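You operate a simulated robot arm through the tools that you are given. There is no shell and no other tool. Be economical: measure what you need, move in short steps, check, and stop when the job is done.

The job below is to be done with a simulated two-armed robot. You get a single attempt, and the scene is never put back.

JOB
On the top of the test bench, fold the blue cloth in half.
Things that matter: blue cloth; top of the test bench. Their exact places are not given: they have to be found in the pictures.

It is judged by the outcome, as a careful person would: the job done as asked, and still so three seconds after it is handed in. It fails if anything else is knocked over, pushed out of place, dropped, spilled or broken. Flat cloth is picked up by pressing the open fingertips on it (5 to 10 N) and closing them slowly along it; thin cloth reads only 2 to 8 mm in the jaws.

ROBOT AND FRAMES
Two 7-joint arms with two-finger parallel grippers on one trunk, on a base that drives. Base frame: it is fixed to the floor where the robot stands at the start and does not move with it; the origin is under the middle of the robot, x ahead of it, y to its left, z up; the surface under the hand at the start is at about z = 850. Readings come in mm, degrees, newtons and seconds.
The left shoulder is at the start at [70, 177, 1045], the right one opposite. With the tool pointing down near the work surface each hand reaches from about 300 to 740 mm from the robot's upright axis, wherever it stands, measured 20 degrees to its own side. Places, roughly: top of the test bench [700, 400, 800]. Payload 3.43 kg a hand.
Tool frame (each hand has its own): the origin (TCP) lies between the finger pads and is the grasp point; the fingertips stand 30 mm ahead of it; z points along the fingers, y is the line along which they close. The gripper opens to 94 mm. The fingers are 28 mm wide and 10 mm thick; the gripper's body (50 by 96 mm) begins 55 mm behind the TCP.
Orientation is that of the tool frame in the base frame, as a unit quaternion [w, x, y, z]. With the fingers straight down and closing along the base's y, the tool's x points along the base's -x, its y along +y and its z along -z.

CONTROLS
- The arms move only by the tool nudge_tool. It takes "left_commands", "right_commands" or both (then of equal length, played together; a hand with none holds still); each is a list of rows, each a list of 7 numbers: the closure, from 0 (fully open) to 1 (shut), then the shift along the tool's x, y, z in mm, then the turn, a rotation vector about the tool's x, y, z in degrees. In form: [[claw, dx, dy, dz, rx, ry, rz], ...]. A call has 1 to 8 rows; each row shifts and turns the commanded pose from where the row before left it, along the tool's axes as they then stand. Rows are played at 5 a second. More than 50 mm and 8.6 degrees between two rows, or a gripper value outside its range, and nothing of the call is played. Where a pose cannot be reached the arm comes as near as it can. A force on the tool above 40 N (or 10 N above the force at the start of the call, whichever is more), or a blocked arm, ends the call early, and 0.2 s more pass. Each finger travels about 153 mm/s and halts on what it meets, pressing with about 24 N; the grip force reading is that of the motor and also rises with nothing between the fingers. The clock runs only during rows and for 0.2 s after the last one: add rows that do not move to give the fingers time. It gives the time, the measured TCP pose, the force on the tool (base axes), the opening and the grip force at its end, in the units of the frame above (readings bear some noise), with the torque about the TCP (base axes, N m) and any sound that the robot's microphone picked up, and new pictures: "show" is both (left out), scene, wrist or none (wrist: the cameras of the hands that moved).
- Cameras (640 x 400 px; columns grow to the right, rows downward): "scene" is now at [136.4, 6.1, 1356.9]; the picture's right is [0.08, -1.00, 0.00], its down [-0.61, -0.05, -0.79] and it looks along [0.79, 0.06, -0.61] (base axes); focal length 249 px, centre (320, 200). "left" rides on the left gripper at [76, -14, -103] in its tool frame; the picture's right is [0.18, 0.98, 0.00], its down [-0.75, 0.14, -0.64] and it looks along [-0.63, 0.12, 0.77] (tool axes); focal length 243 px, centre (320, 200). "right" rides on the right gripper at [76, 14, -103] in its tool frame; the picture's right is [-0.18, 0.98, 0.00], its down [-0.75, -0.14, -0.64] and it looks along [-0.63, -0.12, 0.77] (tool axes); focal length 243 px, centre (320, 200).
- move_column(by): slides the trunk up (or, below 0, down) by that many mm; the arms and the scene camera ride with it, the base frame stays. It gives what a move gives, with no picture.
- base_move(legs): drives the robot by 1 to 6 legs, each [ahead, turn to the left] in mm and degrees, along the robot's own axes; the way and the turn of a leg run together, so that a leg with both is an arc; at most 1500 mm and 180 degrees a leg. The arms and the cameras ride along, it lands a little off, and it stops where it bumps. It gives what a move gives, and a new picture of the scene camera.
- aim_head(pan, tilt): turns the head with the scene camera to pan (to the left, within 86 degrees either way) and tilt (down, from -29 to 69), counted from straight ahead of the robot. It gives what a move gives, and a new picture of the scene camera.
- probe_pixels(camera, pixels): for up to 12 pixels [column, row] of the newest picture of that camera ("zoom" is the newest enlarged one), the place [x, y, z] in the base frame of the surface seen there, good to about 2 mm. It takes no simulated time.
- zoom(camera, box): a new picture of the part [left, top, right, bottom] of that camera's present view, enlarged. It takes no simulated time.
- job_done(): hands the job in; it is judged then, once.

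Keep the steps short. Do not move on a guess: measure, check each grasp and each placing, and mend mistakes. In all there are 80 turns and 260 pictures (those below and enlarged ones count). Leave the grippers open and the arms clear of the work at the hand-in unless told otherwise, and finish with a single line.

The tools are called after "Request:" as name(argument=value, ...) on one line, values as JSON. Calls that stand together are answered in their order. nudge_tool: Moves the arms, as the interface text tells. Its arguments: {"type":"object","properties":{"left_commands":{"type":"array","items":{"type":"array","items":{"type":"number"}}},"right_commands":{"type":"array","items":{"type":"array","items":{"type":"number"}}},"show":{"type":"string","enum":["both","scene","wrist","none"]}},"required":[]} The other tools are called the same way: move_column (by) slides the trunk up or down; base_move (legs) drives the base; aim_head (pan, tilt) turns the head that bears the scene camera; probe_pixels (camera, pixels) gives the place of the surface under pixels of a picture; zoom (camera, box) takes an enlarged picture of a part of a camera's view; job_done () hands the job in.

At the start:

```text
time_s: 0.0
left_ee_pos: [519.1, 274.3, 1099.9]
left_ee_rot: [0.0, 0.0, 1.0, 0.0]
left_contact_force: [0.4, 0.1, -0.6]
left_moment: [-0.02, -0.01, -0.05]
left_finger_gap: 94.2
left_grasp_force: 0.0
right_ee_pos: [558.1, -183.1, 1052.7]
right_ee_rot: [0.0, 0.0, 1.0, 0.0]
right_contact_force: [0.3, 0.8, -1.0]
right_moment: [0.0, 0.02, 0.0]
right_finger_gap: 94.1
right_grasp_force: 0.1
trunk travel left (down, up): [-625.0, 215.0]
robot x, y, heading: [-2.1, -1.1, 0.0]
head pan, tilt: [4.5, 37.9]
```

scene: 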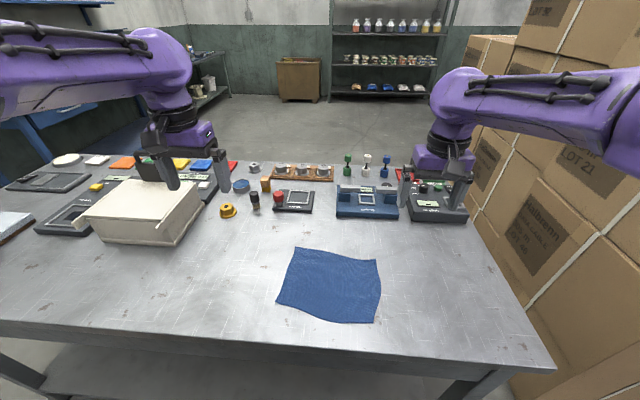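
right: 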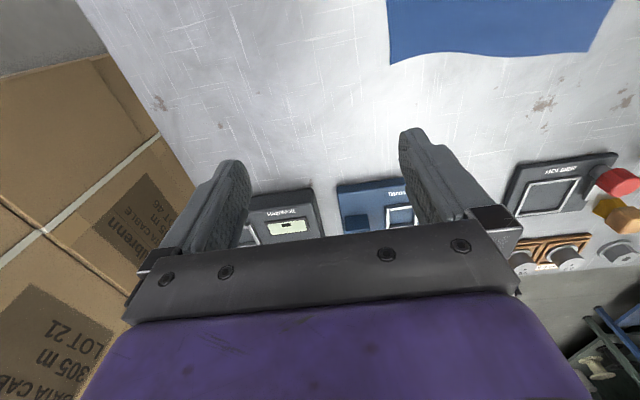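
left: 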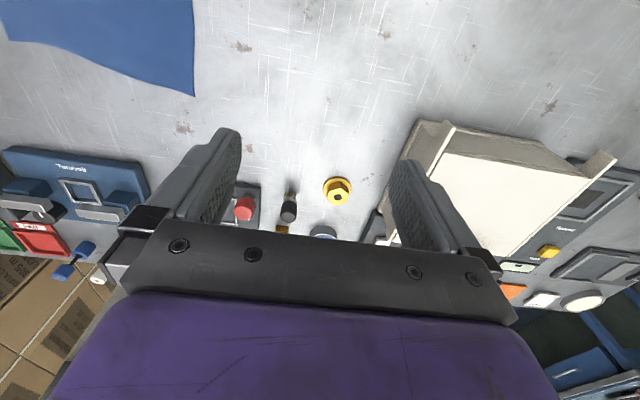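

I see the blue cloth in the scene picture at about (330,285). I measure its corners and enlarge it.

Request:
probe_pixels(camera="scene", pixels=[[296, 248], [376, 261], [373, 322], [277, 300], [330, 285], [335, 252], [380, 290], [325, 317], [285, 272], [420, 300], [250, 280]])

Request:
zoom(camera="scene", box=[260, 230, 400, 340])

```text
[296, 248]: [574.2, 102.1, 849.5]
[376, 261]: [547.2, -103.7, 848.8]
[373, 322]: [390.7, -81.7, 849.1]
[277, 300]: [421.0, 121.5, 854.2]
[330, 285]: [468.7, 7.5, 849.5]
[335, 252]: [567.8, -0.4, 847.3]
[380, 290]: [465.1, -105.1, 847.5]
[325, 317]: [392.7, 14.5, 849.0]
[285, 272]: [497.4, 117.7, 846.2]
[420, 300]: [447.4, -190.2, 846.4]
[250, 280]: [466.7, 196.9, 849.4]
```

```text
3.64 times, centred on (330, 285) of scene
```

zoom: 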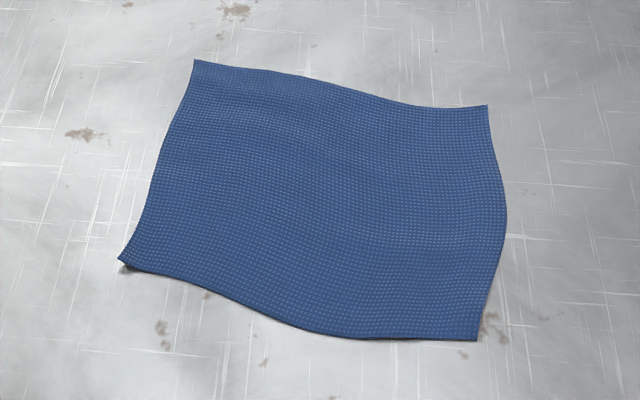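

The cloth is about 205 x 156 mm, turned about 8°, with corners at A(574,102), B(547,-104), C(391,-82) and D(421,121). I'll fold the far edge AB onto the near edge DC with both hands. First I back the base up 80 mm so there's arm room at the near edge.

Request:
base_move(legs=[[-80, 0]])

```text
time_s: 1.1
left_ee_pos: [439.9, 272.8, 1101.1]
left_ee_rot: [0.001, 0.0, 1.0, 0.001]
left_contact_force: [-0.7, -0.5, -0.3]
left_moment: [0.0, 0.0, 0.01]
left_finger_gap: 93.9
left_grasp_force: 0.0
right_ee_pos: [477.1, -183.7, 1053.3]
right_ee_rot: [0.0, 0.001, 1.0, 0.001]
right_contact_force: [-0.8, -0.3, 0.0]
right_moment: [0.0, 0.02, 0.0]
right_finger_gap: 93.9
right_grasp_force: 0.1
trunk travel left (down, up): [-625.0, 215.0]
robot x, y, heading: [-74.2, 1.3, -0.5]
head pan, tilt: [4.5, 37.9]
```

scene: 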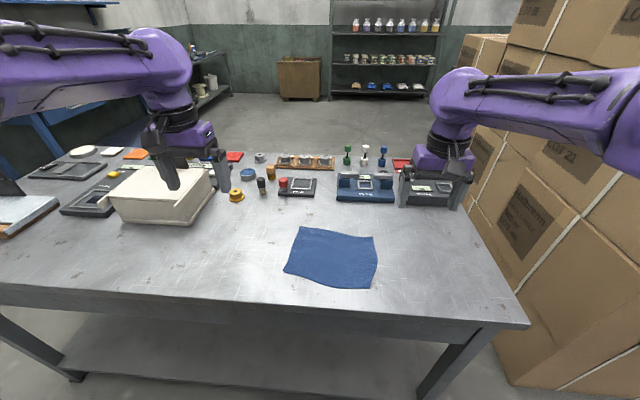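

Cloth unmoved. Bringing both hands above corners A and B at z≈960, turned 8.3° to match the cloth, and mostly closed (about 30 mm opening).

Request:
nudge_tool(left_commands=[[0.3, -23.6, -39.4, 0, 0, 0, 0], [0.5, -23.6, -39.4, 0, 0, 0, 0], [0.69, -23.6, -39.4, 0, 0, 0, 0], [0.69, -23.6, -39.4, 0, 0, 0, 0], [0.69, -23.6, -39.4, 0, 0, 0, 0], [0.69, 0, 0, 47, 0, 0, 0], [0.69, 0, 0, 47, 0, 0, 0], [0.69, 0, 0, 47, 0, 0, 8.3]], right_commands=[[0.3, -12.4, 22, 0, 0, 0, 0], [0.5, -12.4, 22, 0, 0, 0, 0], [0.69, -12.4, 22, 0, 0, 0, 0], [0.69, -12.4, 22, 0, 0, 0, 0], [0.69, -12.4, 22, 0, 0, 0, 0], [0.69, 0, 0, 31, 0, 0, 0], [0.69, 0, 0, 31, 0, 0, 0], [0.69, 0, 0, 31, 0, 0, 8.3]])

```text
time_s: 2.9
left_ee_pos: [546.1, 95.0, 958.3]
left_ee_rot: [0.0, 0.072, 0.997, 0.0]
left_contact_force: [1.0, 0.9, 0.7]
left_moment: [0.04, 0.01, 0.0]
left_finger_gap: 29.0
left_grasp_force: 0.1
left hand out of reach, approached as far as the arm can: row 5
right_ee_pos: [541.3, -69.7, 959.5]
right_ee_rot: [0.0, 0.073, 0.997, 0.0]
right_contact_force: [0.3, -0.2, -0.3]
right_moment: [-0.03, 0.0, -0.04]
right_finger_gap: 29.2
right_grasp_force: 0.1
trunk travel left (down, up): [-625.0, 215.0]
robot x, y, heading: [-78.8, 0.1, -0.0]
head pan, tilt: [4.5, 37.9]
```

scene: 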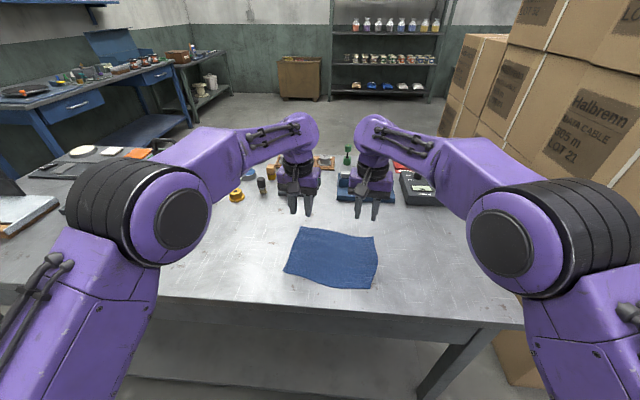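
right: 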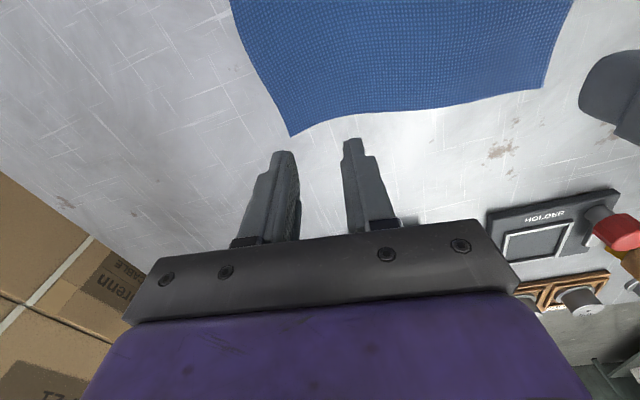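
left: 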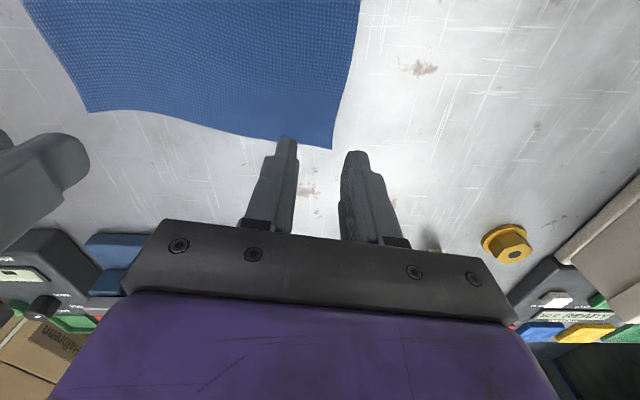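

Left fell a little short. Re-measuring the far corners in the wrist pictures: left (332,148), (88,112); right (290,136), (545,87).

Request:
probe_pixels(camera="left", pixels=[[331, 146], [90, 110], [210, 125], [345, 90], [288, 143], [350, 158]])

Request:
probe_pixels(camera="right", pixels=[[291, 133], [543, 85], [430, 108], [262, 80]])

Request:
probe_pixels(camera="scene", pixels=[[301, 228], [374, 238], [370, 287], [285, 270]])

```text
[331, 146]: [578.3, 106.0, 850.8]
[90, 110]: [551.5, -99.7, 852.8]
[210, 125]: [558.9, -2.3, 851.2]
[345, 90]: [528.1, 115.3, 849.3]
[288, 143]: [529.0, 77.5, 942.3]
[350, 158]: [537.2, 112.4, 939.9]
```

```text
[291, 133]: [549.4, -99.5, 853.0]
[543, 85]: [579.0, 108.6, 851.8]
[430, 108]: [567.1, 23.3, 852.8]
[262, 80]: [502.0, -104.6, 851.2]
```

```text
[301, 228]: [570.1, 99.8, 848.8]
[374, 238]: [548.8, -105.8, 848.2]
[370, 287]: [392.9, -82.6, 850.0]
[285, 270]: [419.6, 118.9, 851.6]
```

Correcting both hands to (558,78) and (538,-72) and lowering to tips ~12 mm above the cloth.

Request:
nudge_tool(left_commands=[[0.69, 0, 0, 30, 0, 0, 0], [0.69, -14.3, -15.1, 18, 0, 0, 0], [0.69, 0, 0, 18, 0, 0, 0], [0.69, 0, 0, 0, 0, 0, 0]], right_commands=[[0.69, 0, 0, 30, 0, 0, 0], [0.69, 2.7, -2.4, 18, 0, 0, 0], [0.69, 0, 0, 18, 0, 0, 0], [0.69, 0, 0, 0, 0, 0, 0]])

```text
time_s: 3.9
left_ee_pos: [558.8, 78.4, 892.9]
left_ee_rot: [0.0, 0.073, 0.997, 0.0]
left_contact_force: [0.2, -0.4, 0.9]
left_moment: [0.02, -0.04, 0.02]
left_finger_gap: 28.8
left_grasp_force: 0.1
right_ee_pos: [536.9, -74.5, 893.8]
right_ee_rot: [0.0, 0.073, 0.997, 0.0]
right_contact_force: [0.2, -0.7, 0.7]
right_moment: [-0.01, -0.03, 0.02]
right_finger_gap: 29.2
right_grasp_force: 0.1
trunk travel left (down, up): [-625.0, 215.0]
robot x, y, heading: [-78.4, 0.7, 0.0]
head pan, tilt: [4.5, 37.9]
```

scene: 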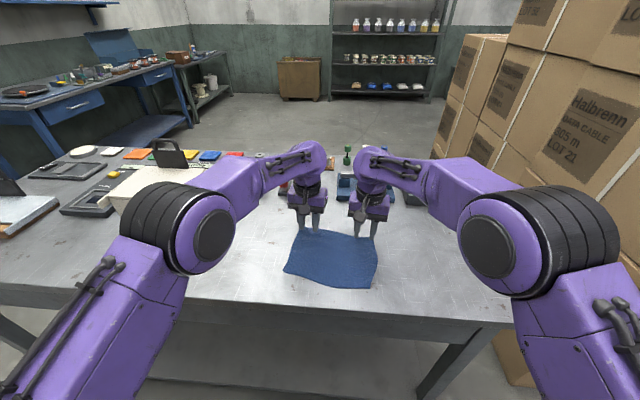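
right: 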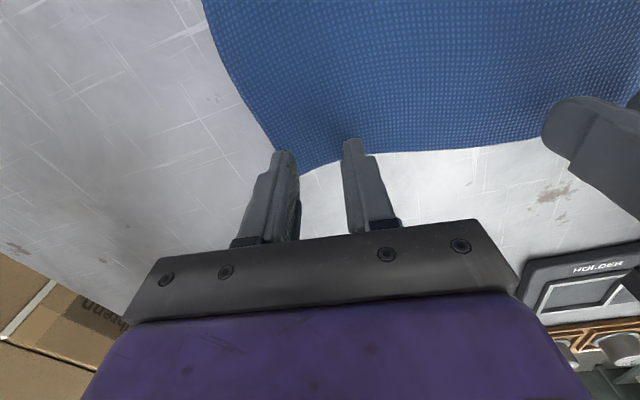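
left: 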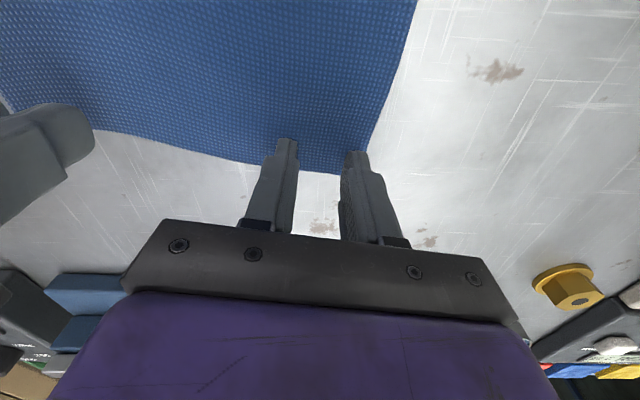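

Tips are ~13 mm above the cloth. Shifting each 3 mm inward from the edges, then lowering carefully to contact.

Request:
nudge_tool(left_commands=[[0.69, 3, -3, 5, 0, 0, 0], [0.69, 0, 0, 3, 0, 0, 0], [0.69, 0, 0, 3, 0, 0, 0], [0.69, 0, 0, 1.5, 0, 0, 0], [0.69, 0, 0, 0, 0, 0, 0]], right_commands=[[0.69, 2, 3, 5, 0, 0, 0], [0.69, 0, 0, 3, 0, 0, 0], [0.69, 0, 0, 3, 0, 0, 0], [0.69, 0, 0, 2, 0, 0, 0], [0.69, 0, 0, 0, 0, 0, 0]], show="none")

```text
time_s: 5.1
left_ee_pos: [554.1, 76.3, 880.9]
left_ee_rot: [0.002, 0.073, 0.997, 0.0]
left_contact_force: [2.2, -1.3, 13.5]
left_moment: [0.12, -0.09, -0.04]
left_finger_gap: 29.0
left_grasp_force: 0.0
right_ee_pos: [535.7, -73.0, 881.0]
right_ee_rot: [0.001, 0.072, 0.997, 0.0]
right_contact_force: [1.2, 0.8, 1.2]
right_moment: [0.04, -0.01, -0.02]
right_finger_gap: 29.0
right_grasp_force: 0.0
trunk travel left (down, up): [-625.0, 215.0]
robot x, y, heading: [-79.7, 1.3, -0.2]
head pan, tilt: [4.5, 37.9]
```

Left presses 13.5 N (a bit much), right 1.2 N. Fine adjusting.

Request:
nudge_tool(left_commands=[[0.69, 0, 0, -0.6, 0, 0, 0], [0.69, 0, 0, 0, 0, 0, 0]], right_commands=[[0.69, 0, 0, 0.8, 0, 0, 0], [0.69, 0, 0, 0, 0, 0, 0]], show="none")

```text
time_s: 5.7
left_ee_pos: [553.4, 77.1, 881.9]
left_ee_rot: [0.001, 0.073, 0.997, -0.001]
left_contact_force: [2.9, -1.7, 13.1]
left_moment: [0.1, -0.13, -0.03]
left_finger_gap: 29.3
left_grasp_force: 0.3
right_ee_pos: [533.1, -73.5, 881.0]
right_ee_rot: [0.002, 0.073, 0.997, 0.0]
right_contact_force: [1.2, 2.2, 7.2]
right_moment: [-0.04, 0.0, 0.03]
right_finger_gap: 29.1
right_grasp_force: 0.1
trunk travel left (down, up): [-625.0, 215.0]
robot x, y, heading: [-81.8, -1.3, -0.1]
head pan, tilt: [4.5, 37.9]
```

Right is at 7 N. I ease the left by 0.8 mm, then close both slowly along the cloth.

Request:
nudge_tool(left_commands=[[0.69, 0, 0, -0.8, 0, 0, 0], [0.75, 0, 0, 0, 0, 0, 0], [0.8, 0, 0, 0, 0, 0, 0], [0.85, 0, 0, 0, 0, 0, 0], [0.9, 0, 0, 0, 0, 0, 0], [0.95, 0, 0, 0, 0, 0, 0], [1, 0, 0, 0, 0, 0, 0], [1, 0, 0, 0, 0, 0, 0]], right_commands=[[0.69, 0, 0, 0, 0, 0, 0], [0.75, 0, 0, 0, 0, 0, 0], [0.8, 0, 0, 0, 0, 0, 0], [0.85, 0, 0, 0, 0, 0, 0], [0.9, 0, 0, 0, 0, 0, 0], [0.95, 0, 0, 0, 0, 0, 0], [1, 0, 0, 0, 0, 0, 0], [1, 0, 0, 0, 0, 0, 0]])

```text
time_s: 7.5
left_ee_pos: [553.2, 77.2, 882.1]
left_ee_rot: [0.0, 0.073, 0.997, 0.001]
left_contact_force: [0.2, -0.3, 1.3]
left_moment: [0.01, 0.01, 0.02]
left_finger_gap: 0.0
left_grasp_force: 23.4
right_ee_pos: [534.0, -72.8, 881.1]
right_ee_rot: [0.0, 0.072, 0.997, 0.0]
right_contact_force: [-0.9, 0.3, 13.5]
right_moment: [-0.07, 0.01, 0.0]
right_finger_gap: 2.1
right_grasp_force: 24.0
trunk travel left (down, up): [-625.0, 215.0]
robot x, y, heading: [-79.4, -0.1, -0.2]
head pan, tilt: [4.5, 37.9]
```

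scene: 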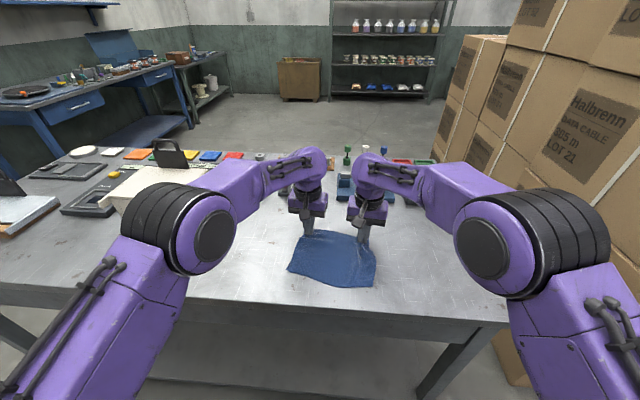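
right: 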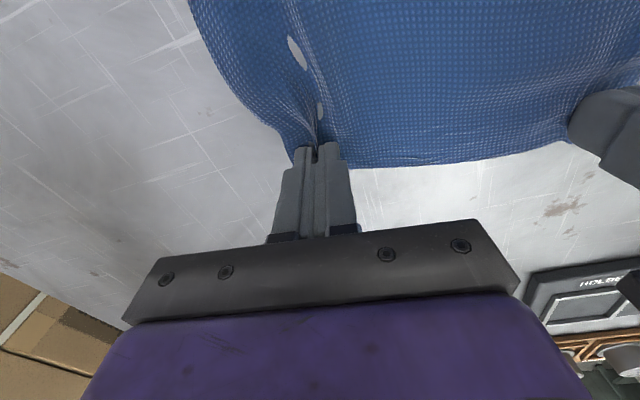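
left: 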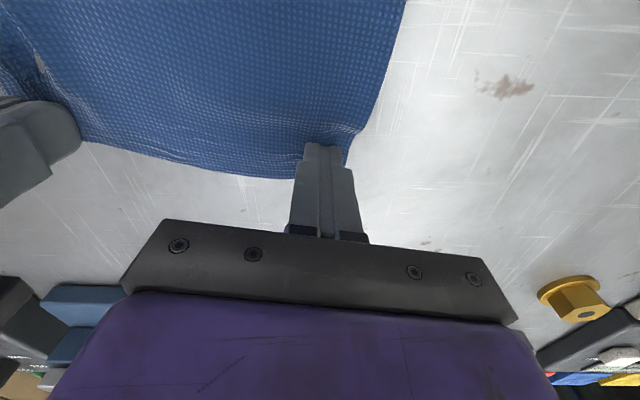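

Right gripped (2.1 mm), left slipped (0 mm). I reopen the left to about 30 mm and press again.

Request:
nudge_tool(left_commands=[[1, 0, 0, -5, 0, 0, 0], [0.69, 0, 0, 0, 0, 0, 0], [0.69, 0, 0, 0, 0, 0, 0], [0.69, 0, 0, 3, 0, 0, 0], [0.69, 0, 0, 2.6, 0, 0, 0], [0.69, 0, 0, 0, 0, 0, 0]], show="wrist")

```text
time_s: 8.9
left_ee_pos: [553.0, 76.4, 881.8]
left_ee_rot: [0.001, 0.073, 0.997, -0.001]
left_contact_force: [0.3, -0.4, 0.9]
left_moment: [-0.03, -0.01, -0.02]
left_finger_gap: 29.1
left_grasp_force: 0.1
right_ee_pos: [533.9, -72.5, 880.4]
right_ee_rot: [0.001, 0.073, 0.997, 0.0]
right_contact_force: [-0.1, -0.7, 15.8]
right_moment: [-0.1, -0.01, 0.0]
right_finger_gap: 2.2
right_grasp_force: 24.1
trunk travel left (down, up): [-625.0, 215.0]
robot x, y, heading: [-79.5, 2.0, 0.3]
head pan, tilt: [4.5, 37.9]
```

left: 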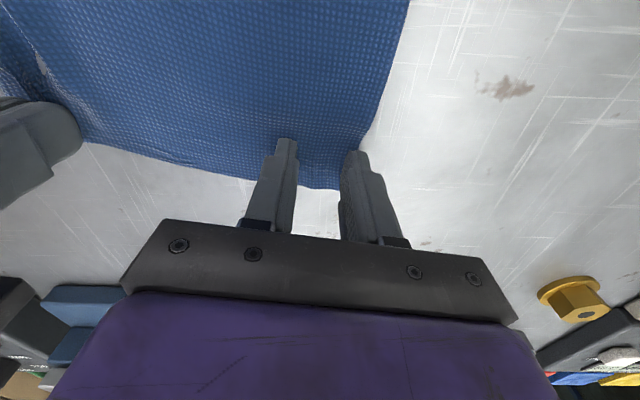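

The outer finger sits right on the side edge; I shift 7 mm inward (tool −y) and press.

Request:
nudge_tool(left_commands=[[0.69, 0, -7, -3, 0, 0, 0], [0.69, 0, 0, 3, 0, 0, 0], [0.69, 0, 0, 1, 0, 0, 0], [0.69, 0, 0, 0.5, 0, 0, 0], [0.69, 0, 0, 0, 0, 0, 0]], show="wrist")

```text
time_s: 10.1
left_ee_pos: [552.6, 70.0, 881.8]
left_ee_rot: [0.003, 0.073, 0.997, -0.001]
left_contact_force: [0.2, -1.5, 16.3]
left_moment: [0.2, -0.01, 0.01]
left_finger_gap: 28.7
left_grasp_force: 0.2
right_ee_pos: [534.0, -73.3, 882.0]
right_ee_rot: [0.0, 0.073, 0.997, 0.001]
right_contact_force: [0.9, 0.2, 10.9]
right_moment: [-0.03, -0.06, 0.02]
right_finger_gap: 1.7
right_grasp_force: 24.1
trunk travel left (down, up): [-625.0, 215.0]
robot x, y, heading: [-79.1, 0.1, 0.1]
head pan, tilt: [4.5, 37.9]
```

left: 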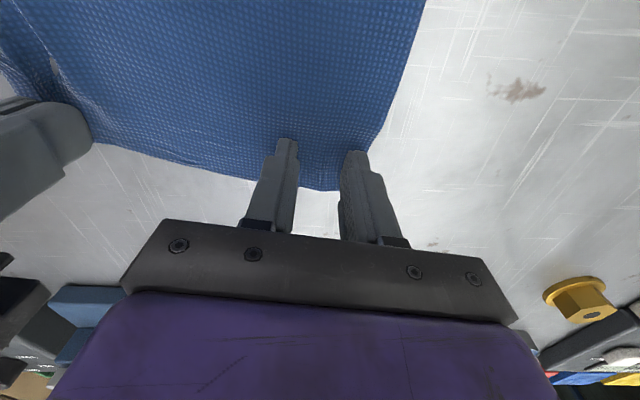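

Both fingers are on cloth; 16 N, so ease 0.4 mm and close slowly.

Request:
nudge_tool(left_commands=[[0.69, 0, 0, -0.4, 0, 0, 0], [0.75, 0, 0, 0, 0, 0, 0], [0.8, 0, 0, 0, 0, 0, 0], [0.85, 0, 0, 0, 0, 0, 0], [0.9, 0, 0, 0, 0, 0, 0], [0.95, 0, 0, 0, 0, 0, 0], [1, 0, 0, 0, 0, 0, 0], [1, 0, 0, 0, 0, 0, 0]], show="wrist")

```text
time_s: 11.9
left_ee_pos: [551.7, 70.4, 881.7]
left_ee_rot: [0.003, 0.072, 0.997, -0.001]
left_contact_force: [0.5, 0.1, 23.7]
left_moment: [0.16, 0.01, -0.03]
left_finger_gap: 2.3
left_grasp_force: 24.0
right_ee_pos: [531.6, -73.1, 881.8]
right_ee_rot: [0.002, 0.073, 0.997, -0.001]
right_contact_force: [-0.2, 1.3, 2.9]
right_moment: [0.07, -0.02, 0.02]
right_finger_gap: 2.1
right_grasp_force: 24.1
trunk travel left (down, up): [-625.0, 215.0]
robot x, y, heading: [-79.0, -1.4, 0.4]
head pan, tilt: [4.5, 37.9]
```

left: 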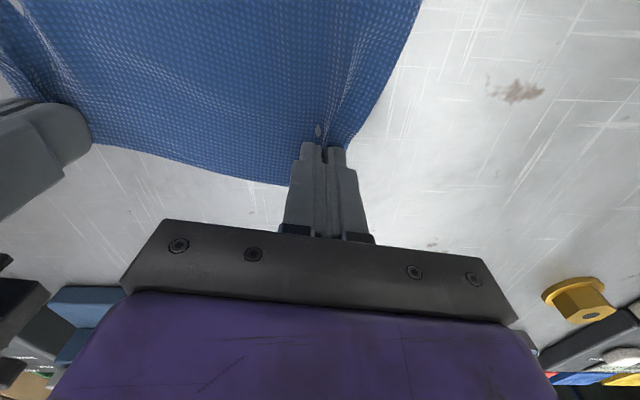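

Both read ~2 mm: gripped. Now I lift and begin the arc toward the near edge, tilting the hands gradually; first quarter, then check.

Request:
nudge_tool(left_commands=[[1, 3.4, 0, -11.2, 0, -4.2, 0], [1, 5.1, 0, -11.1, 0, -4.2, 0], [1, 6.5, 0, -10.7, 0, -4.2, 0], [1, 8.1, 0, -10.2, 0, -4.2, 0]], right_commands=[[1, 3.4, 0, -11.2, 0, -4.2, 0], [1, 5.1, 0, -11.1, 0, -4.2, 0], [1, 6.5, 0, -10.7, 0, -4.2, 0], [1, 8.1, 0, -10.2, 0, -4.2, 0]])

```text
time_s: 12.9
left_ee_pos: [524.7, 72.3, 919.1]
left_ee_rot: [0.147, 0.071, 0.986, -0.011]
left_contact_force: [-1.1, -9.6, 1.1]
left_moment: [-0.25, 0.02, -0.09]
left_finger_gap: 2.2
left_grasp_force: 23.9
right_ee_pos: [508.8, -74.1, 919.1]
right_ee_rot: [0.144, 0.08, 0.986, -0.004]
right_contact_force: [1.2, 10.2, 0.3]
right_moment: [0.28, -0.04, 0.14]
right_finger_gap: 1.9
right_grasp_force: 24.5
trunk travel left (down, up): [-625.0, 215.0]
robot x, y, heading: [-81.7, -1.0, -0.0]
head pan, tilt: [4.5, 37.9]
```

scene: 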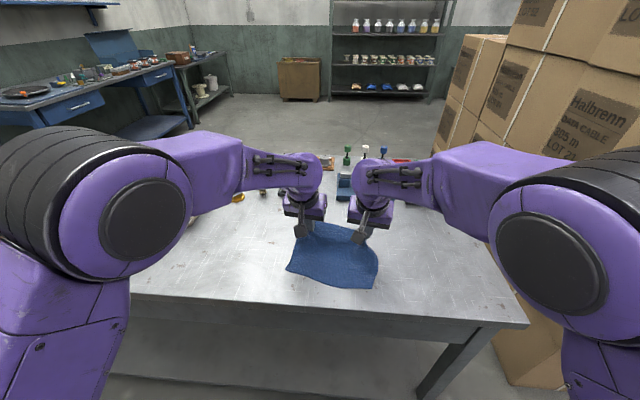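
right: 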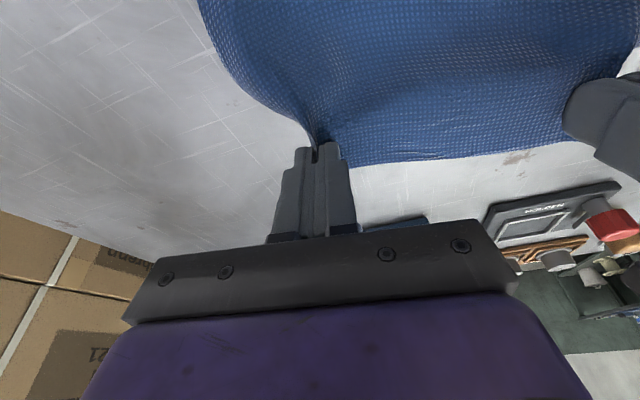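
left: 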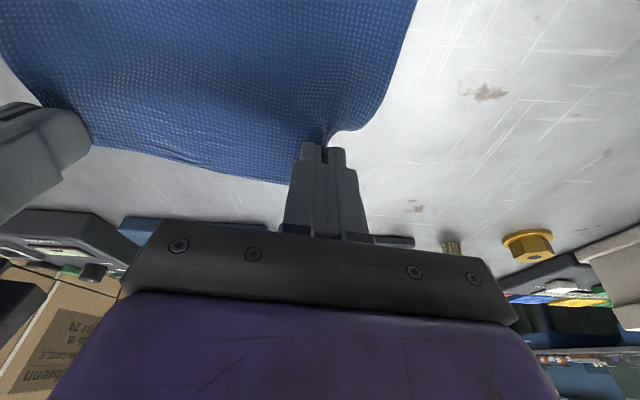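

Both corners are held, but a 10 N pull between the hands shows the edge is taut. I ease them 3 mm each inward while continuing the arc.

Request:
nudge_tool(left_commands=[[1, 9.4, -2, -9.6, 0, -4.2, 0], [1, 10.6, -1, -8.9, 0, -4.2, 0], [1, 11.6, 0, -8.0, 0, -4.2, 0], [1, 12.5, 0, -7.1, 0, -4.2, 0]], right_commands=[[1, 9.4, 2, -9.6, 0, -4.2, 0], [1, 10.6, 1, -8.9, 0, -4.2, 0], [1, 11.6, 0, -8.0, 0, -4.2, 0], [1, 12.5, 0, -7.1, 0, -4.2, 0]])

```text
time_s: 13.9
left_ee_pos: [471.6, 78.9, 934.7]
left_ee_rot: [0.29, 0.069, 0.954, -0.021]
left_contact_force: [-0.4, -1.1, 1.1]
left_moment: [-0.01, 0.0, 0.0]
left_finger_gap: 2.2
left_grasp_force: 24.0
right_ee_pos: [457.3, -62.2, 939.5]
right_ee_rot: [0.286, 0.086, 0.954, -0.005]
right_contact_force: [-0.2, 0.9, -0.5]
right_moment: [0.05, -0.01, 0.04]
right_finger_gap: 2.0
right_grasp_force: 23.3
trunk travel left (down, up): [-625.0, 215.0]
robot x, y, heading: [-77.1, 1.2, 0.0]
head pan, tilt: [4.5, 37.9]
```

scene: 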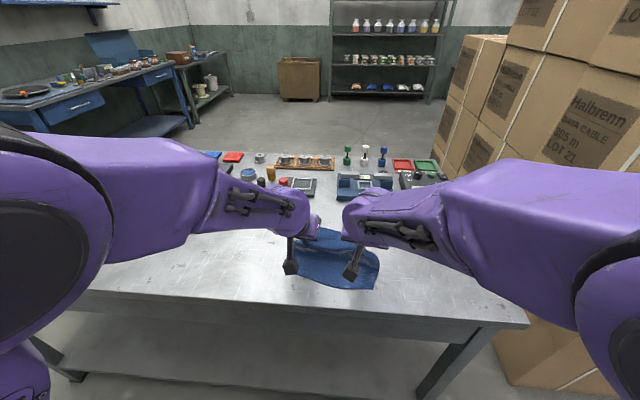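
right: 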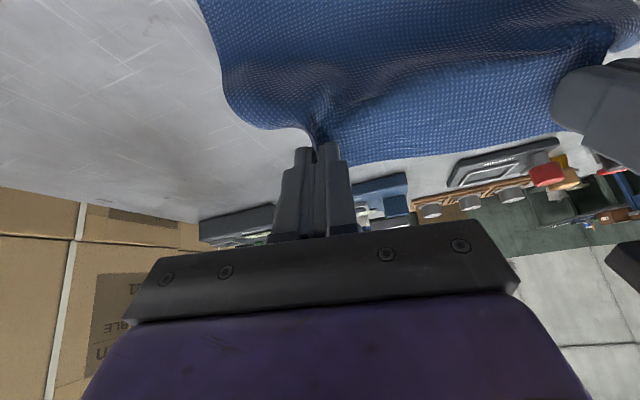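
left: 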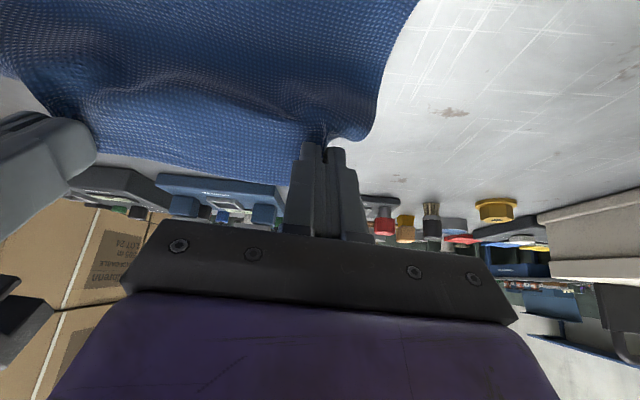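

Tension is gone, grip holds; the far edge is at mid-arc. Continuing down toward the near edge, to about three quarters.

Request:
nudge_tool(left_commands=[[1, 13.2, 0, -5.9, 0, -4.2, 0], [1, 13.7, 0, -4.7, 0, -4.2, 0], [1, 14.1, 0, -3.4, 0, -4.2, 0], [1, 14, 0, -1.8, 0, -4.2, 0]], right_commands=[[1, 13.2, 0, -5.9, 0, -4.2, 0], [1, 13.7, 0, -4.7, 0, -4.2, 0], [1, 14.1, 0, -3.4, 0, -4.2, 0], [1, 14, 0, -1.8, 0, -4.2, 0]])

Request:
zoom(camera="scene", box=[240, 200, 420, 312])

```text
time_s: 14.9
left_ee_pos: [423.7, 89.0, 913.7]
left_ee_rot: [0.426, 0.052, 0.902, -0.042]
left_contact_force: [-0.6, -0.4, 0.2]
left_moment: [0.02, -0.01, -0.03]
left_finger_gap: 2.1
left_grasp_force: 24.1
right_ee_pos: [407.2, -51.5, 916.9]
right_ee_rot: [0.423, 0.08, 0.902, -0.016]
right_contact_force: [0.6, 0.8, 0.1]
right_moment: [-0.01, 0.0, 0.03]
right_finger_gap: 2.1
right_grasp_force: 24.5
trunk travel left (down, up): [-625.0, 215.0]
robot x, y, heading: [-78.3, -2.9, -0.1]
head pan, tilt: [4.5, 37.9]
```

scene: 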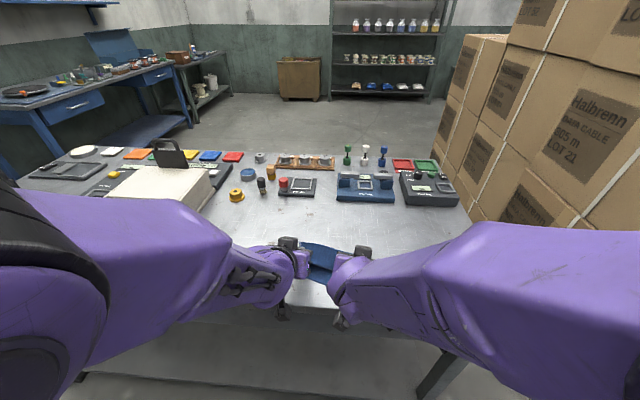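
right: 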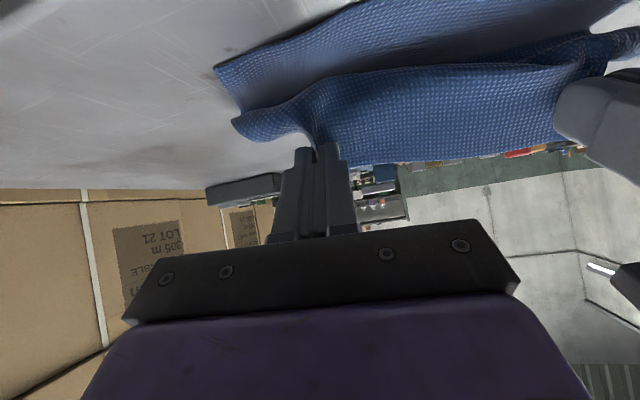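
left: 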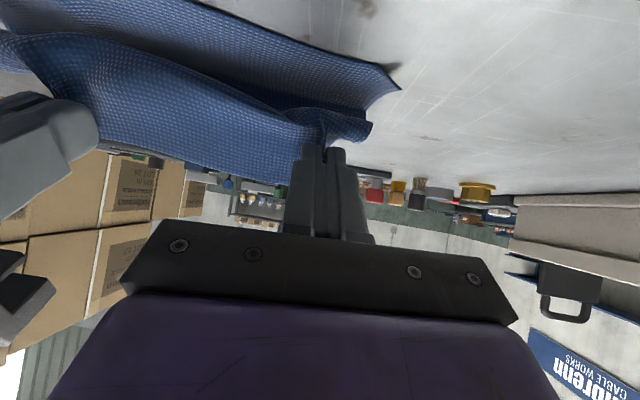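

```text
3.56 times, centred on (330, 256) of scene
```

zoom: 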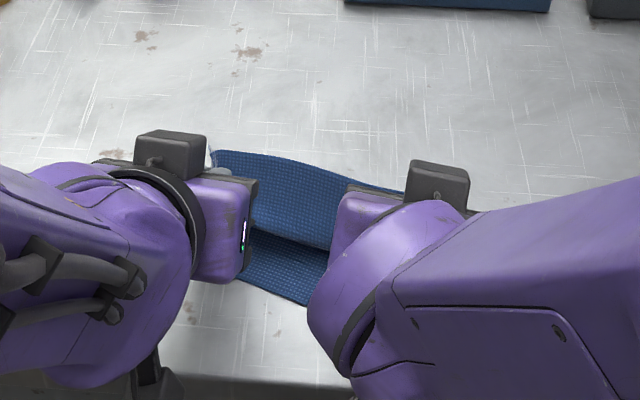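

Fold is forming: wrist views show the held edge above the lying half. I measure the lying corners and the held edge.

Request:
probe_pixels(camera="left", pixels=[[395, 88], [366, 128], [325, 135], [200, 80], [200, 170], [120, 150], [350, 5]])

Request:
probe_pixels(camera="right", pixels=[[218, 70], [238, 125], [325, 150], [400, 55], [400, 155], [280, 100]])

Request:
probe_pixels(camera="zoom", pixels=[[217, 155], [300, 165], [290, 232], [300, 242], [290, 290], [390, 190], [240, 280]])

```text
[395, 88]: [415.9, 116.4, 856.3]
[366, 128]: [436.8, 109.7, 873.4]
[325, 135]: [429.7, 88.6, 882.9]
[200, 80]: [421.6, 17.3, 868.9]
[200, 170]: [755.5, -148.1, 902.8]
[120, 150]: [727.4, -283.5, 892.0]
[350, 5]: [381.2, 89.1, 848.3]
```

```text
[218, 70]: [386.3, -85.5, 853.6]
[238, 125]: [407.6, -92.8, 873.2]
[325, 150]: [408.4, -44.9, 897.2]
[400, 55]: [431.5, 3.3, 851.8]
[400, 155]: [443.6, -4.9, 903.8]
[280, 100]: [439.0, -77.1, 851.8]
```

```text
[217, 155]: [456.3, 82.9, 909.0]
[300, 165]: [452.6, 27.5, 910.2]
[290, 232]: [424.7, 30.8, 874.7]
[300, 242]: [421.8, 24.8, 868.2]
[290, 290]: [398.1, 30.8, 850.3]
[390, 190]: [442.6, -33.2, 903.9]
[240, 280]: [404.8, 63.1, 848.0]
```

The lying edge stays put (D ≈ 416,116; C ≈ 386,-85). The held edge must come ~20 mm further toward the robot; I pull back first, then lower to tips ~16 mm above the bench.

Request:
nudge_tool(left_commands=[[1, 7, 0, -8.5, 0, 0, 0], [1, 7, 0, -8.5, 0, 0, 0], [1, 10.8, 0, 8.9, 0, 0, 0], [1, 10.8, 0, 8.9, 0, 0, 0], [1, 0, 0, 0, 0, 0, 0]], right_commands=[[1, 8.9, 0, -10.8, 0, 0, 0], [1, 8.9, 0, -10.8, 0, 0, 0], [1, 12.3, 0, 10.2, 0, 0, 0], [1, 12.3, 0, 10.2, 0, 0, 0], [1, 0, 0, 0, 0, 0, 0]])

Request:
zoom(camera="scene", box=[240, 200, 420, 312])

```text
time_s: 16.1
left_ee_pos: [400.3, 89.5, 882.9]
left_ee_rot: [0.426, 0.065, 0.902, -0.031]
left_contact_force: [-0.3, -1.2, 9.2]
left_moment: [-0.05, -0.11, 0.0]
left_finger_gap: 2.1
left_grasp_force: 23.9
right_ee_pos: [379.7, -40.1, 893.9]
right_ee_rot: [0.429, 0.078, 0.9, -0.01]
right_contact_force: [0.7, -0.5, 0.3]
right_moment: [-0.02, -0.01, 0.0]
right_finger_gap: 2.2
right_grasp_force: 24.1
trunk travel left (down, up): [-625.0, 215.0]
robot x, y, heading: [-78.4, -1.7, -0.1]
head pan, tilt: [4.5, 37.9]
```

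scene: 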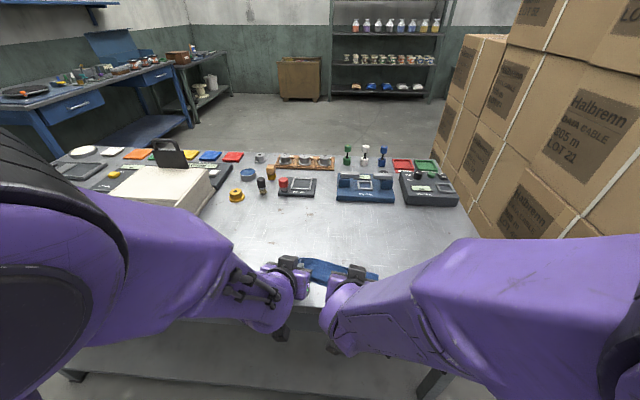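
right: 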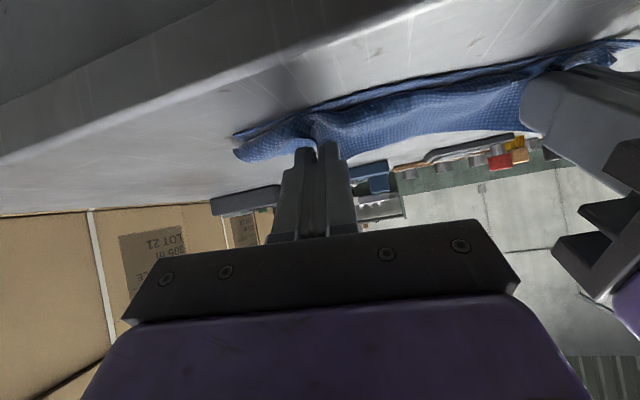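
left: 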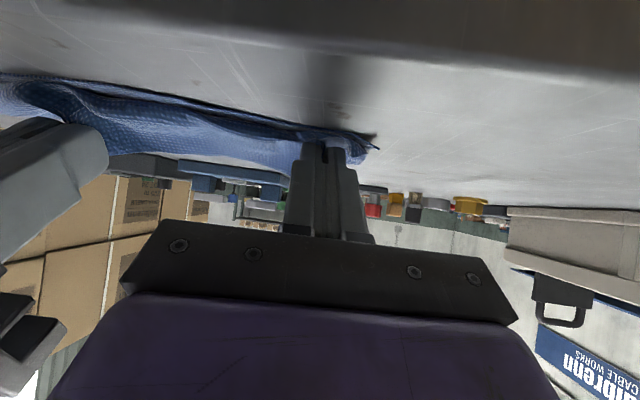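

```text
3.56 times, centred on (330, 256) of scene
```

zoom: 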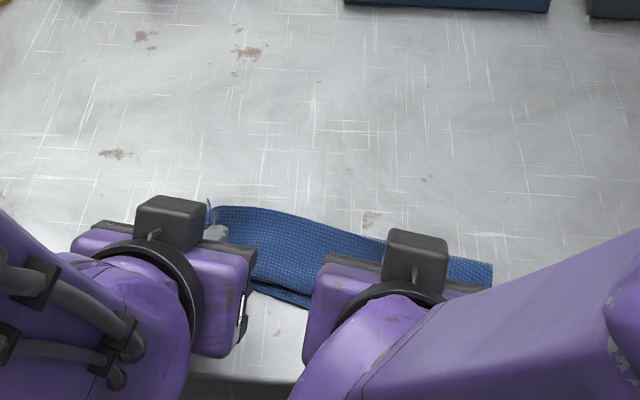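

Left touches (9 N), right hand is a bit too far inward. I measure where the upper and lower corners stand.

Request:
probe_pixels(camera="right", pixels=[[236, 135], [240, 153], [270, 125], [270, 148], [400, 95], [400, 120], [130, 60]])

Request:
probe_pixels(camera="left", pixels=[[376, 149], [364, 158], [355, 150], [250, 125], [250, 150], [100, 95], [500, 70]])

Request:
probe_pixels(camera="zoom", pixels=[[210, 204], [217, 210], [300, 218], [300, 260], [290, 285], [300, 305], [490, 266], [488, 285]])

```text
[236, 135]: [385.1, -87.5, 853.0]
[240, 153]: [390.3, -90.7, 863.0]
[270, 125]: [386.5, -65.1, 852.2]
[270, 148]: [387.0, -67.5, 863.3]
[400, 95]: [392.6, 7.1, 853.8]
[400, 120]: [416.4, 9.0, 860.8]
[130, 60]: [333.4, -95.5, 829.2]
```

```text
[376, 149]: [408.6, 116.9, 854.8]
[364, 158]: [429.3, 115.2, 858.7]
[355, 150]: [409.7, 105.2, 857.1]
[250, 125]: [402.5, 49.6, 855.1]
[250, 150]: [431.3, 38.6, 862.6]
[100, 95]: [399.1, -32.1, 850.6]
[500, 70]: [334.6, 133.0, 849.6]
```

```text
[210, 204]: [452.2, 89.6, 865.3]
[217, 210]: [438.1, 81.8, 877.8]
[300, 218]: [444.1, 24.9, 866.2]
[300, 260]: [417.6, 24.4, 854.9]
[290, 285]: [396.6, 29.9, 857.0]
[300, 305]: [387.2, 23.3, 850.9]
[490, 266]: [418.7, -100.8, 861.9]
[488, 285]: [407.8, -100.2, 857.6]
```

The measurements show an S-fold: the free edge points back away from the robot, because the pinch across the edge keeps it from turning over. I'll lay the cloth back flat (reverse arc), then regrip with the fingers closing across the edge so that it can turn over freely.

Request:
nudge_tool(left_commands=[[1, -16.0, 0, 3.6, 0, 4.2, 0], [1, -16.2, 0, 2.5, 0, 4.2, 0], [1, -16.4, 0, 1.3, 0, 4.2, 0], [1, -16.4, 0, 0.1, 0, 4.2, 0], [1, -16.3, 0, -1.1, 0, 4.2, 0], [1, -16.2, 0, -2.3, 0, 4.2, 0]], right_commands=[[1, -16.0, -2, 3.6, 0, 4.2, 0], [1, -16.2, -2, 2.5, 0, 4.2, 0], [1, -16.4, -2, 1.3, 0, 4.2, 0], [1, -16.4, -2, 0.1, 0, 4.2, 0], [1, -16.3, -1, -1.1, 0, 4.2, 0], [1, -16.2, -1, -2.3, 0, 4.2, 0]], show="scene")

```text
time_s: 17.5
left_ee_pos: [478.7, 78.0, 939.7]
left_ee_rot: [0.217, 0.071, 0.973, -0.016]
left_contact_force: [-1.2, -7.2, 0.7]
left_moment: [-0.24, 0.05, -0.12]
left_finger_gap: 1.9
left_grasp_force: 24.5
right_ee_pos: [455.9, -68.2, 936.9]
right_ee_rot: [0.216, 0.071, 0.974, -0.016]
right_contact_force: [1.5, 7.4, 0.0]
right_moment: [0.17, -0.04, 0.08]
right_finger_gap: 2.4
right_grasp_force: 24.0
trunk travel left (down, up): [-625.0, 215.0]
robot x, y, heading: [-75.5, 2.7, 0.3]
head pan, tilt: [4.5, 37.9]
```

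scene: 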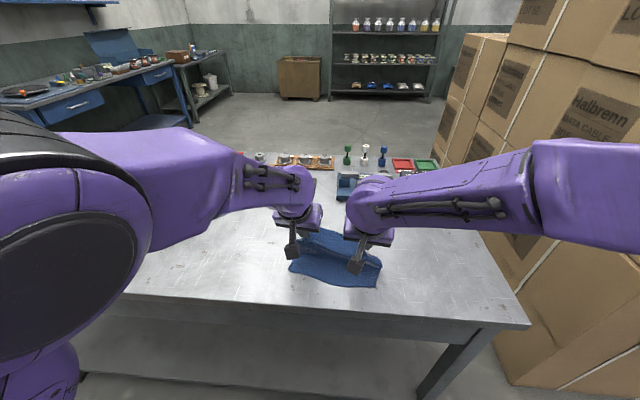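

Good. Completing the laying-back.

Request:
nudge_tool(left_commands=[[1, -7.8, 0, 14.1, 0, 4.2, 0], [1, -8.7, 0, 13.6, 0, 4.2, 0], [1, -9.7, 0, 12.9, 0, 4.2, 0], [1, -10.6, 0, 12.1, 0, 4.2, 0], [1, -11.5, 0, 11.3, 0, 4.2, 0], [1, -12.3, 0, 6, 0, 4.2, 0], [1, 0, 0, 0, 0, 0, 0]], right_commands=[[1, -7.8, 0, 14.1, 0, 4.2, 0], [1, -8.7, 0, 13.6, 0, 4.2, 0], [1, -9.7, 0, 12.9, 0, 4.2, 0], [1, -10.6, 0, 12.1, 0, 4.2, 0], [1, -11.5, 0, 11.3, 0, 4.2, 0], [1, -12.3, 0, 6, 0, 4.2, 0], [1, 0, 0, 0, 0, 0, 0]])

```text
time_s: 19.1
left_ee_pos: [554.7, 66.9, 890.0]
left_ee_rot: [0.0, 0.073, 0.997, -0.001]
left_contact_force: [-0.2, -6.7, 0.1]
left_moment: [-0.23, 0.0, -0.02]
left_finger_gap: 2.3
left_grasp_force: 23.9
right_ee_pos: [529.1, -76.6, 885.8]
right_ee_rot: [0.0, 0.072, 0.997, 0.0]
right_contact_force: [0.7, 6.1, 0.9]
right_moment: [0.21, -0.06, 0.05]
right_finger_gap: 2.0
right_grasp_force: 24.1
trunk travel left (down, up): [-625.0, 215.0]
robot x, y, heading: [-75.5, -1.4, 0.1]
head pan, tilt: [4.5, 37.9]
```

scene: 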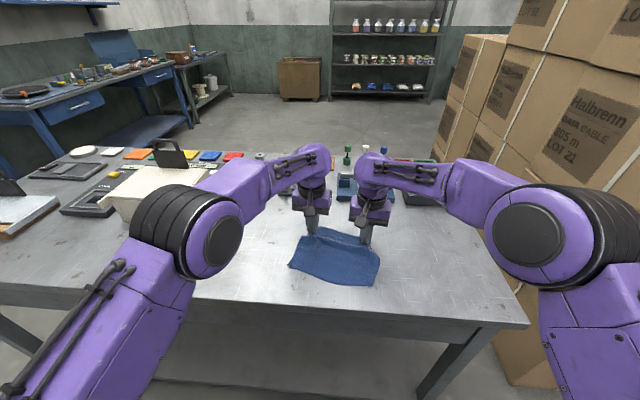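
right: 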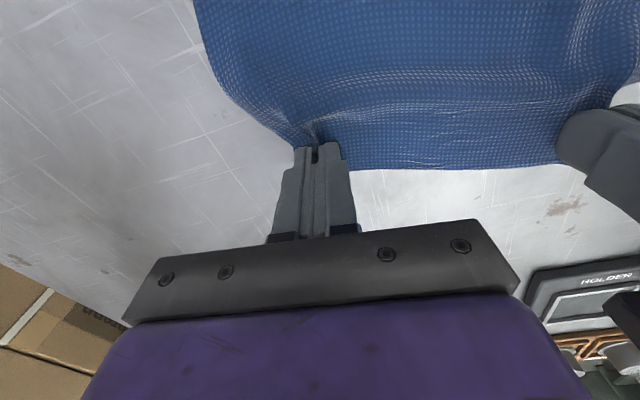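
left: 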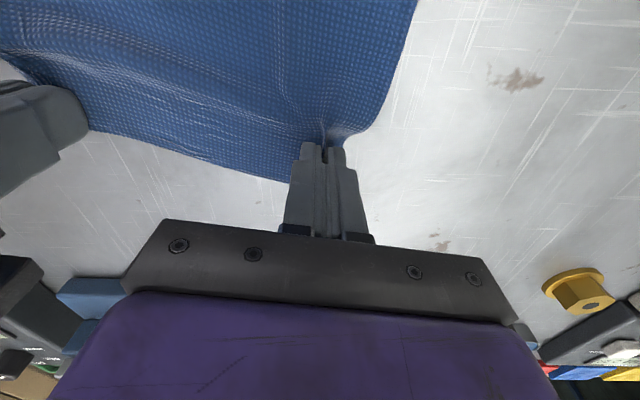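

Nearly flat, with a wrinkle; I stretch 8 mm further forward, set down, open, and lift away.

Request:
nudge_tool(left_commands=[[1, -8, 0, 3, 0, 0, 0], [1, 0, 0, 3, 0, 0, 0], [0.8, 0, 0, 0, 0, 0, 0], [0.6, 0, 0, 0, 0, 0, 0], [0.6, 0, 0, -20, 0, 0, 0], [0.6, 0, 0, -30, 0, 0, 0], [0.6, 0, 0, -40, 0, 0, 0], [0.6, 10, 30, -20, 0, 0, 0]], right_commands=[[1, -8, 0, 0.5, 0, 0, 0], [1, 0, 0, 1, 0, 0, 0], [0.8, 0, 0, 0, 0, 0, 0], [0.6, 0, 0, 0, 0, 0, 0], [0.6, 0, 0, -20, 0, 0, 0], [0.6, 0, 0, -30, 0, 0, 0], [0.6, 0, 0, -40, 0, 0, 0], [0.6, 0, -30, -20, 0, 0, 0]])

Request:
zoom(camera="scene", box=[240, 200, 420, 312])

```text
time_s: 20.9
left_ee_pos: [555.6, 97.6, 992.0]
left_ee_rot: [0.0, 0.072, 0.997, 0.0]
left_contact_force: [0.3, 0.0, 0.2]
left_moment: [0.0, -0.03, -0.02]
left_finger_gap: 37.5
left_grasp_force: 0.0
right_ee_pos: [530.4, -109.2, 995.2]
right_ee_rot: [0.001, 0.073, 0.997, 0.0]
right_contact_force: [0.8, 0.2, 0.1]
right_moment: [0.03, -0.04, 0.0]
right_finger_gap: 37.6
right_grasp_force: 0.0
trunk travel left (down, up): [-625.0, 215.0]
robot x, y, heading: [-84.7, -1.4, -0.1]
head pan, tilt: [4.5, 37.9]
```

scene: 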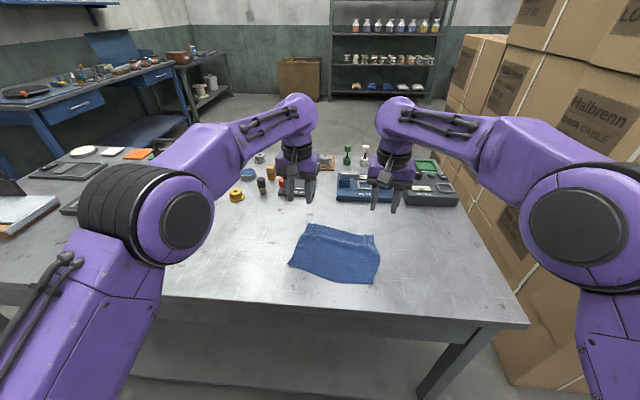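
right: 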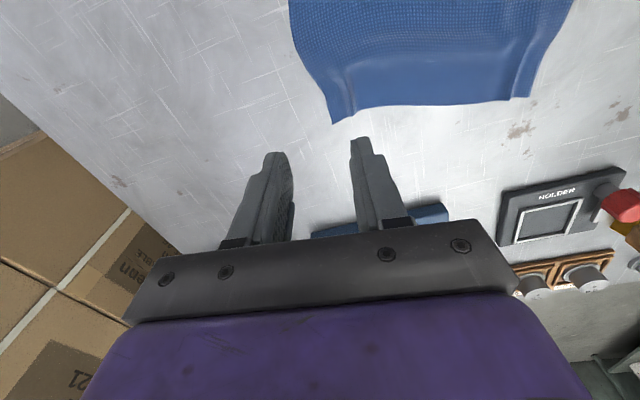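
left: 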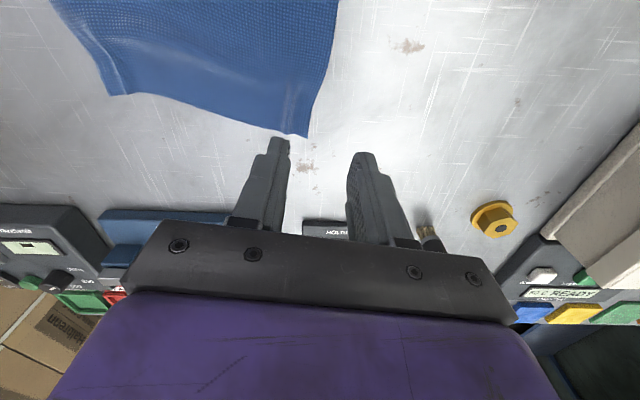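

```text
3.56 times, centred on (330, 256) of scene
```

zoom: 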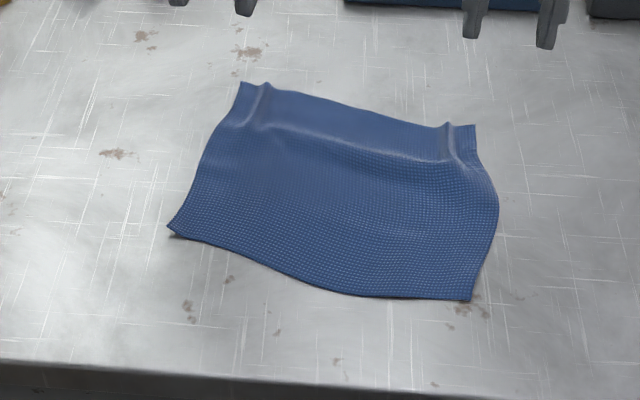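

The cloth lies flat again, apart from small ridges at the far corners. I'll now use the clean near edge: pinch it with fingers closing across the edge and fold near onto far. Measuring the outline.

Request:
probe_pixels(camera="zoom", pixels=[[170, 227], [469, 298], [242, 84], [474, 127], [260, 258], [360, 294], [345, 103], [498, 205], [203, 160], [265, 90], [450, 128], [230, 238]])

Request:
nudge_tool(left_commands=[[0.6, 0, 0, 0, 0, 0, 8.4], [0.6, 0, 0, 0, 0, 0, 8.4], [0.6, 0, 0, 0, 0, 0, 8.4], [0.6, 0, 0, 0, 0, 0, 8.4], [0.6, 0, 0, 0, 0, 0, 8.4], [0.6, 0, 0, 0, 0, 0, 8.4]], right_commands=[[0.6, 0, 0, 0, 0, 0, -8.4], [0.6, 0, 0, 0, 0, 0, -8.4], [0.6, 0, 0, 0, 0, 0, -8.4], [0.6, 0, 0, 0, 0, 0, -8.4], [0.6, 0, 0, 0, 0, 0, -8.4], [0.6, 0, 0, 0, 0, 0, -8.4]], show="scene")

```text
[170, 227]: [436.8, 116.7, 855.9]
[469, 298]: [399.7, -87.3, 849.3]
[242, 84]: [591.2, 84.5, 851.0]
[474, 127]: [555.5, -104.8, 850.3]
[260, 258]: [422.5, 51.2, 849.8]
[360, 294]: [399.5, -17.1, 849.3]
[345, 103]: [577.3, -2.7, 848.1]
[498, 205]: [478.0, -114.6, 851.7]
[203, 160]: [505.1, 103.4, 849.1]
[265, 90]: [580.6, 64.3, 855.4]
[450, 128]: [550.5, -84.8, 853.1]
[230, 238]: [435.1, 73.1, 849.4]
```

```text
time_s: 22.3
left_ee_pos: [557.9, 97.9, 992.3]
left_ee_rot: [0.0, 0.491, 0.871, 0.0]
left_contact_force: [-0.1, 0.3, 0.0]
left_moment: [0.0, 0.0, -0.03]
left_finger_gap: 37.5
left_grasp_force: 0.1
right_ee_pos: [534.0, -108.8, 992.3]
right_ee_rot: [0.0, -0.36, 0.933, 0.0]
right_contact_force: [0.2, -1.1, -0.1]
right_moment: [-0.03, 0.02, 0.02]
right_finger_gap: 37.7
right_grasp_force: 0.0
trunk travel left (down, up): [-625.0, 215.0]
robot x, y, heading: [-76.4, -3.6, 0.2]
head pan, tilt: [4.5, 37.9]
```

scene: 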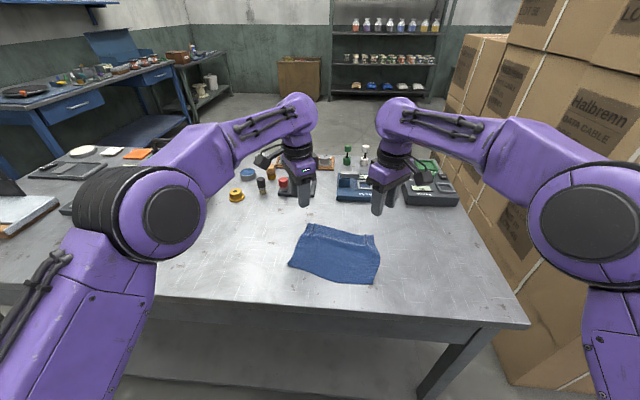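

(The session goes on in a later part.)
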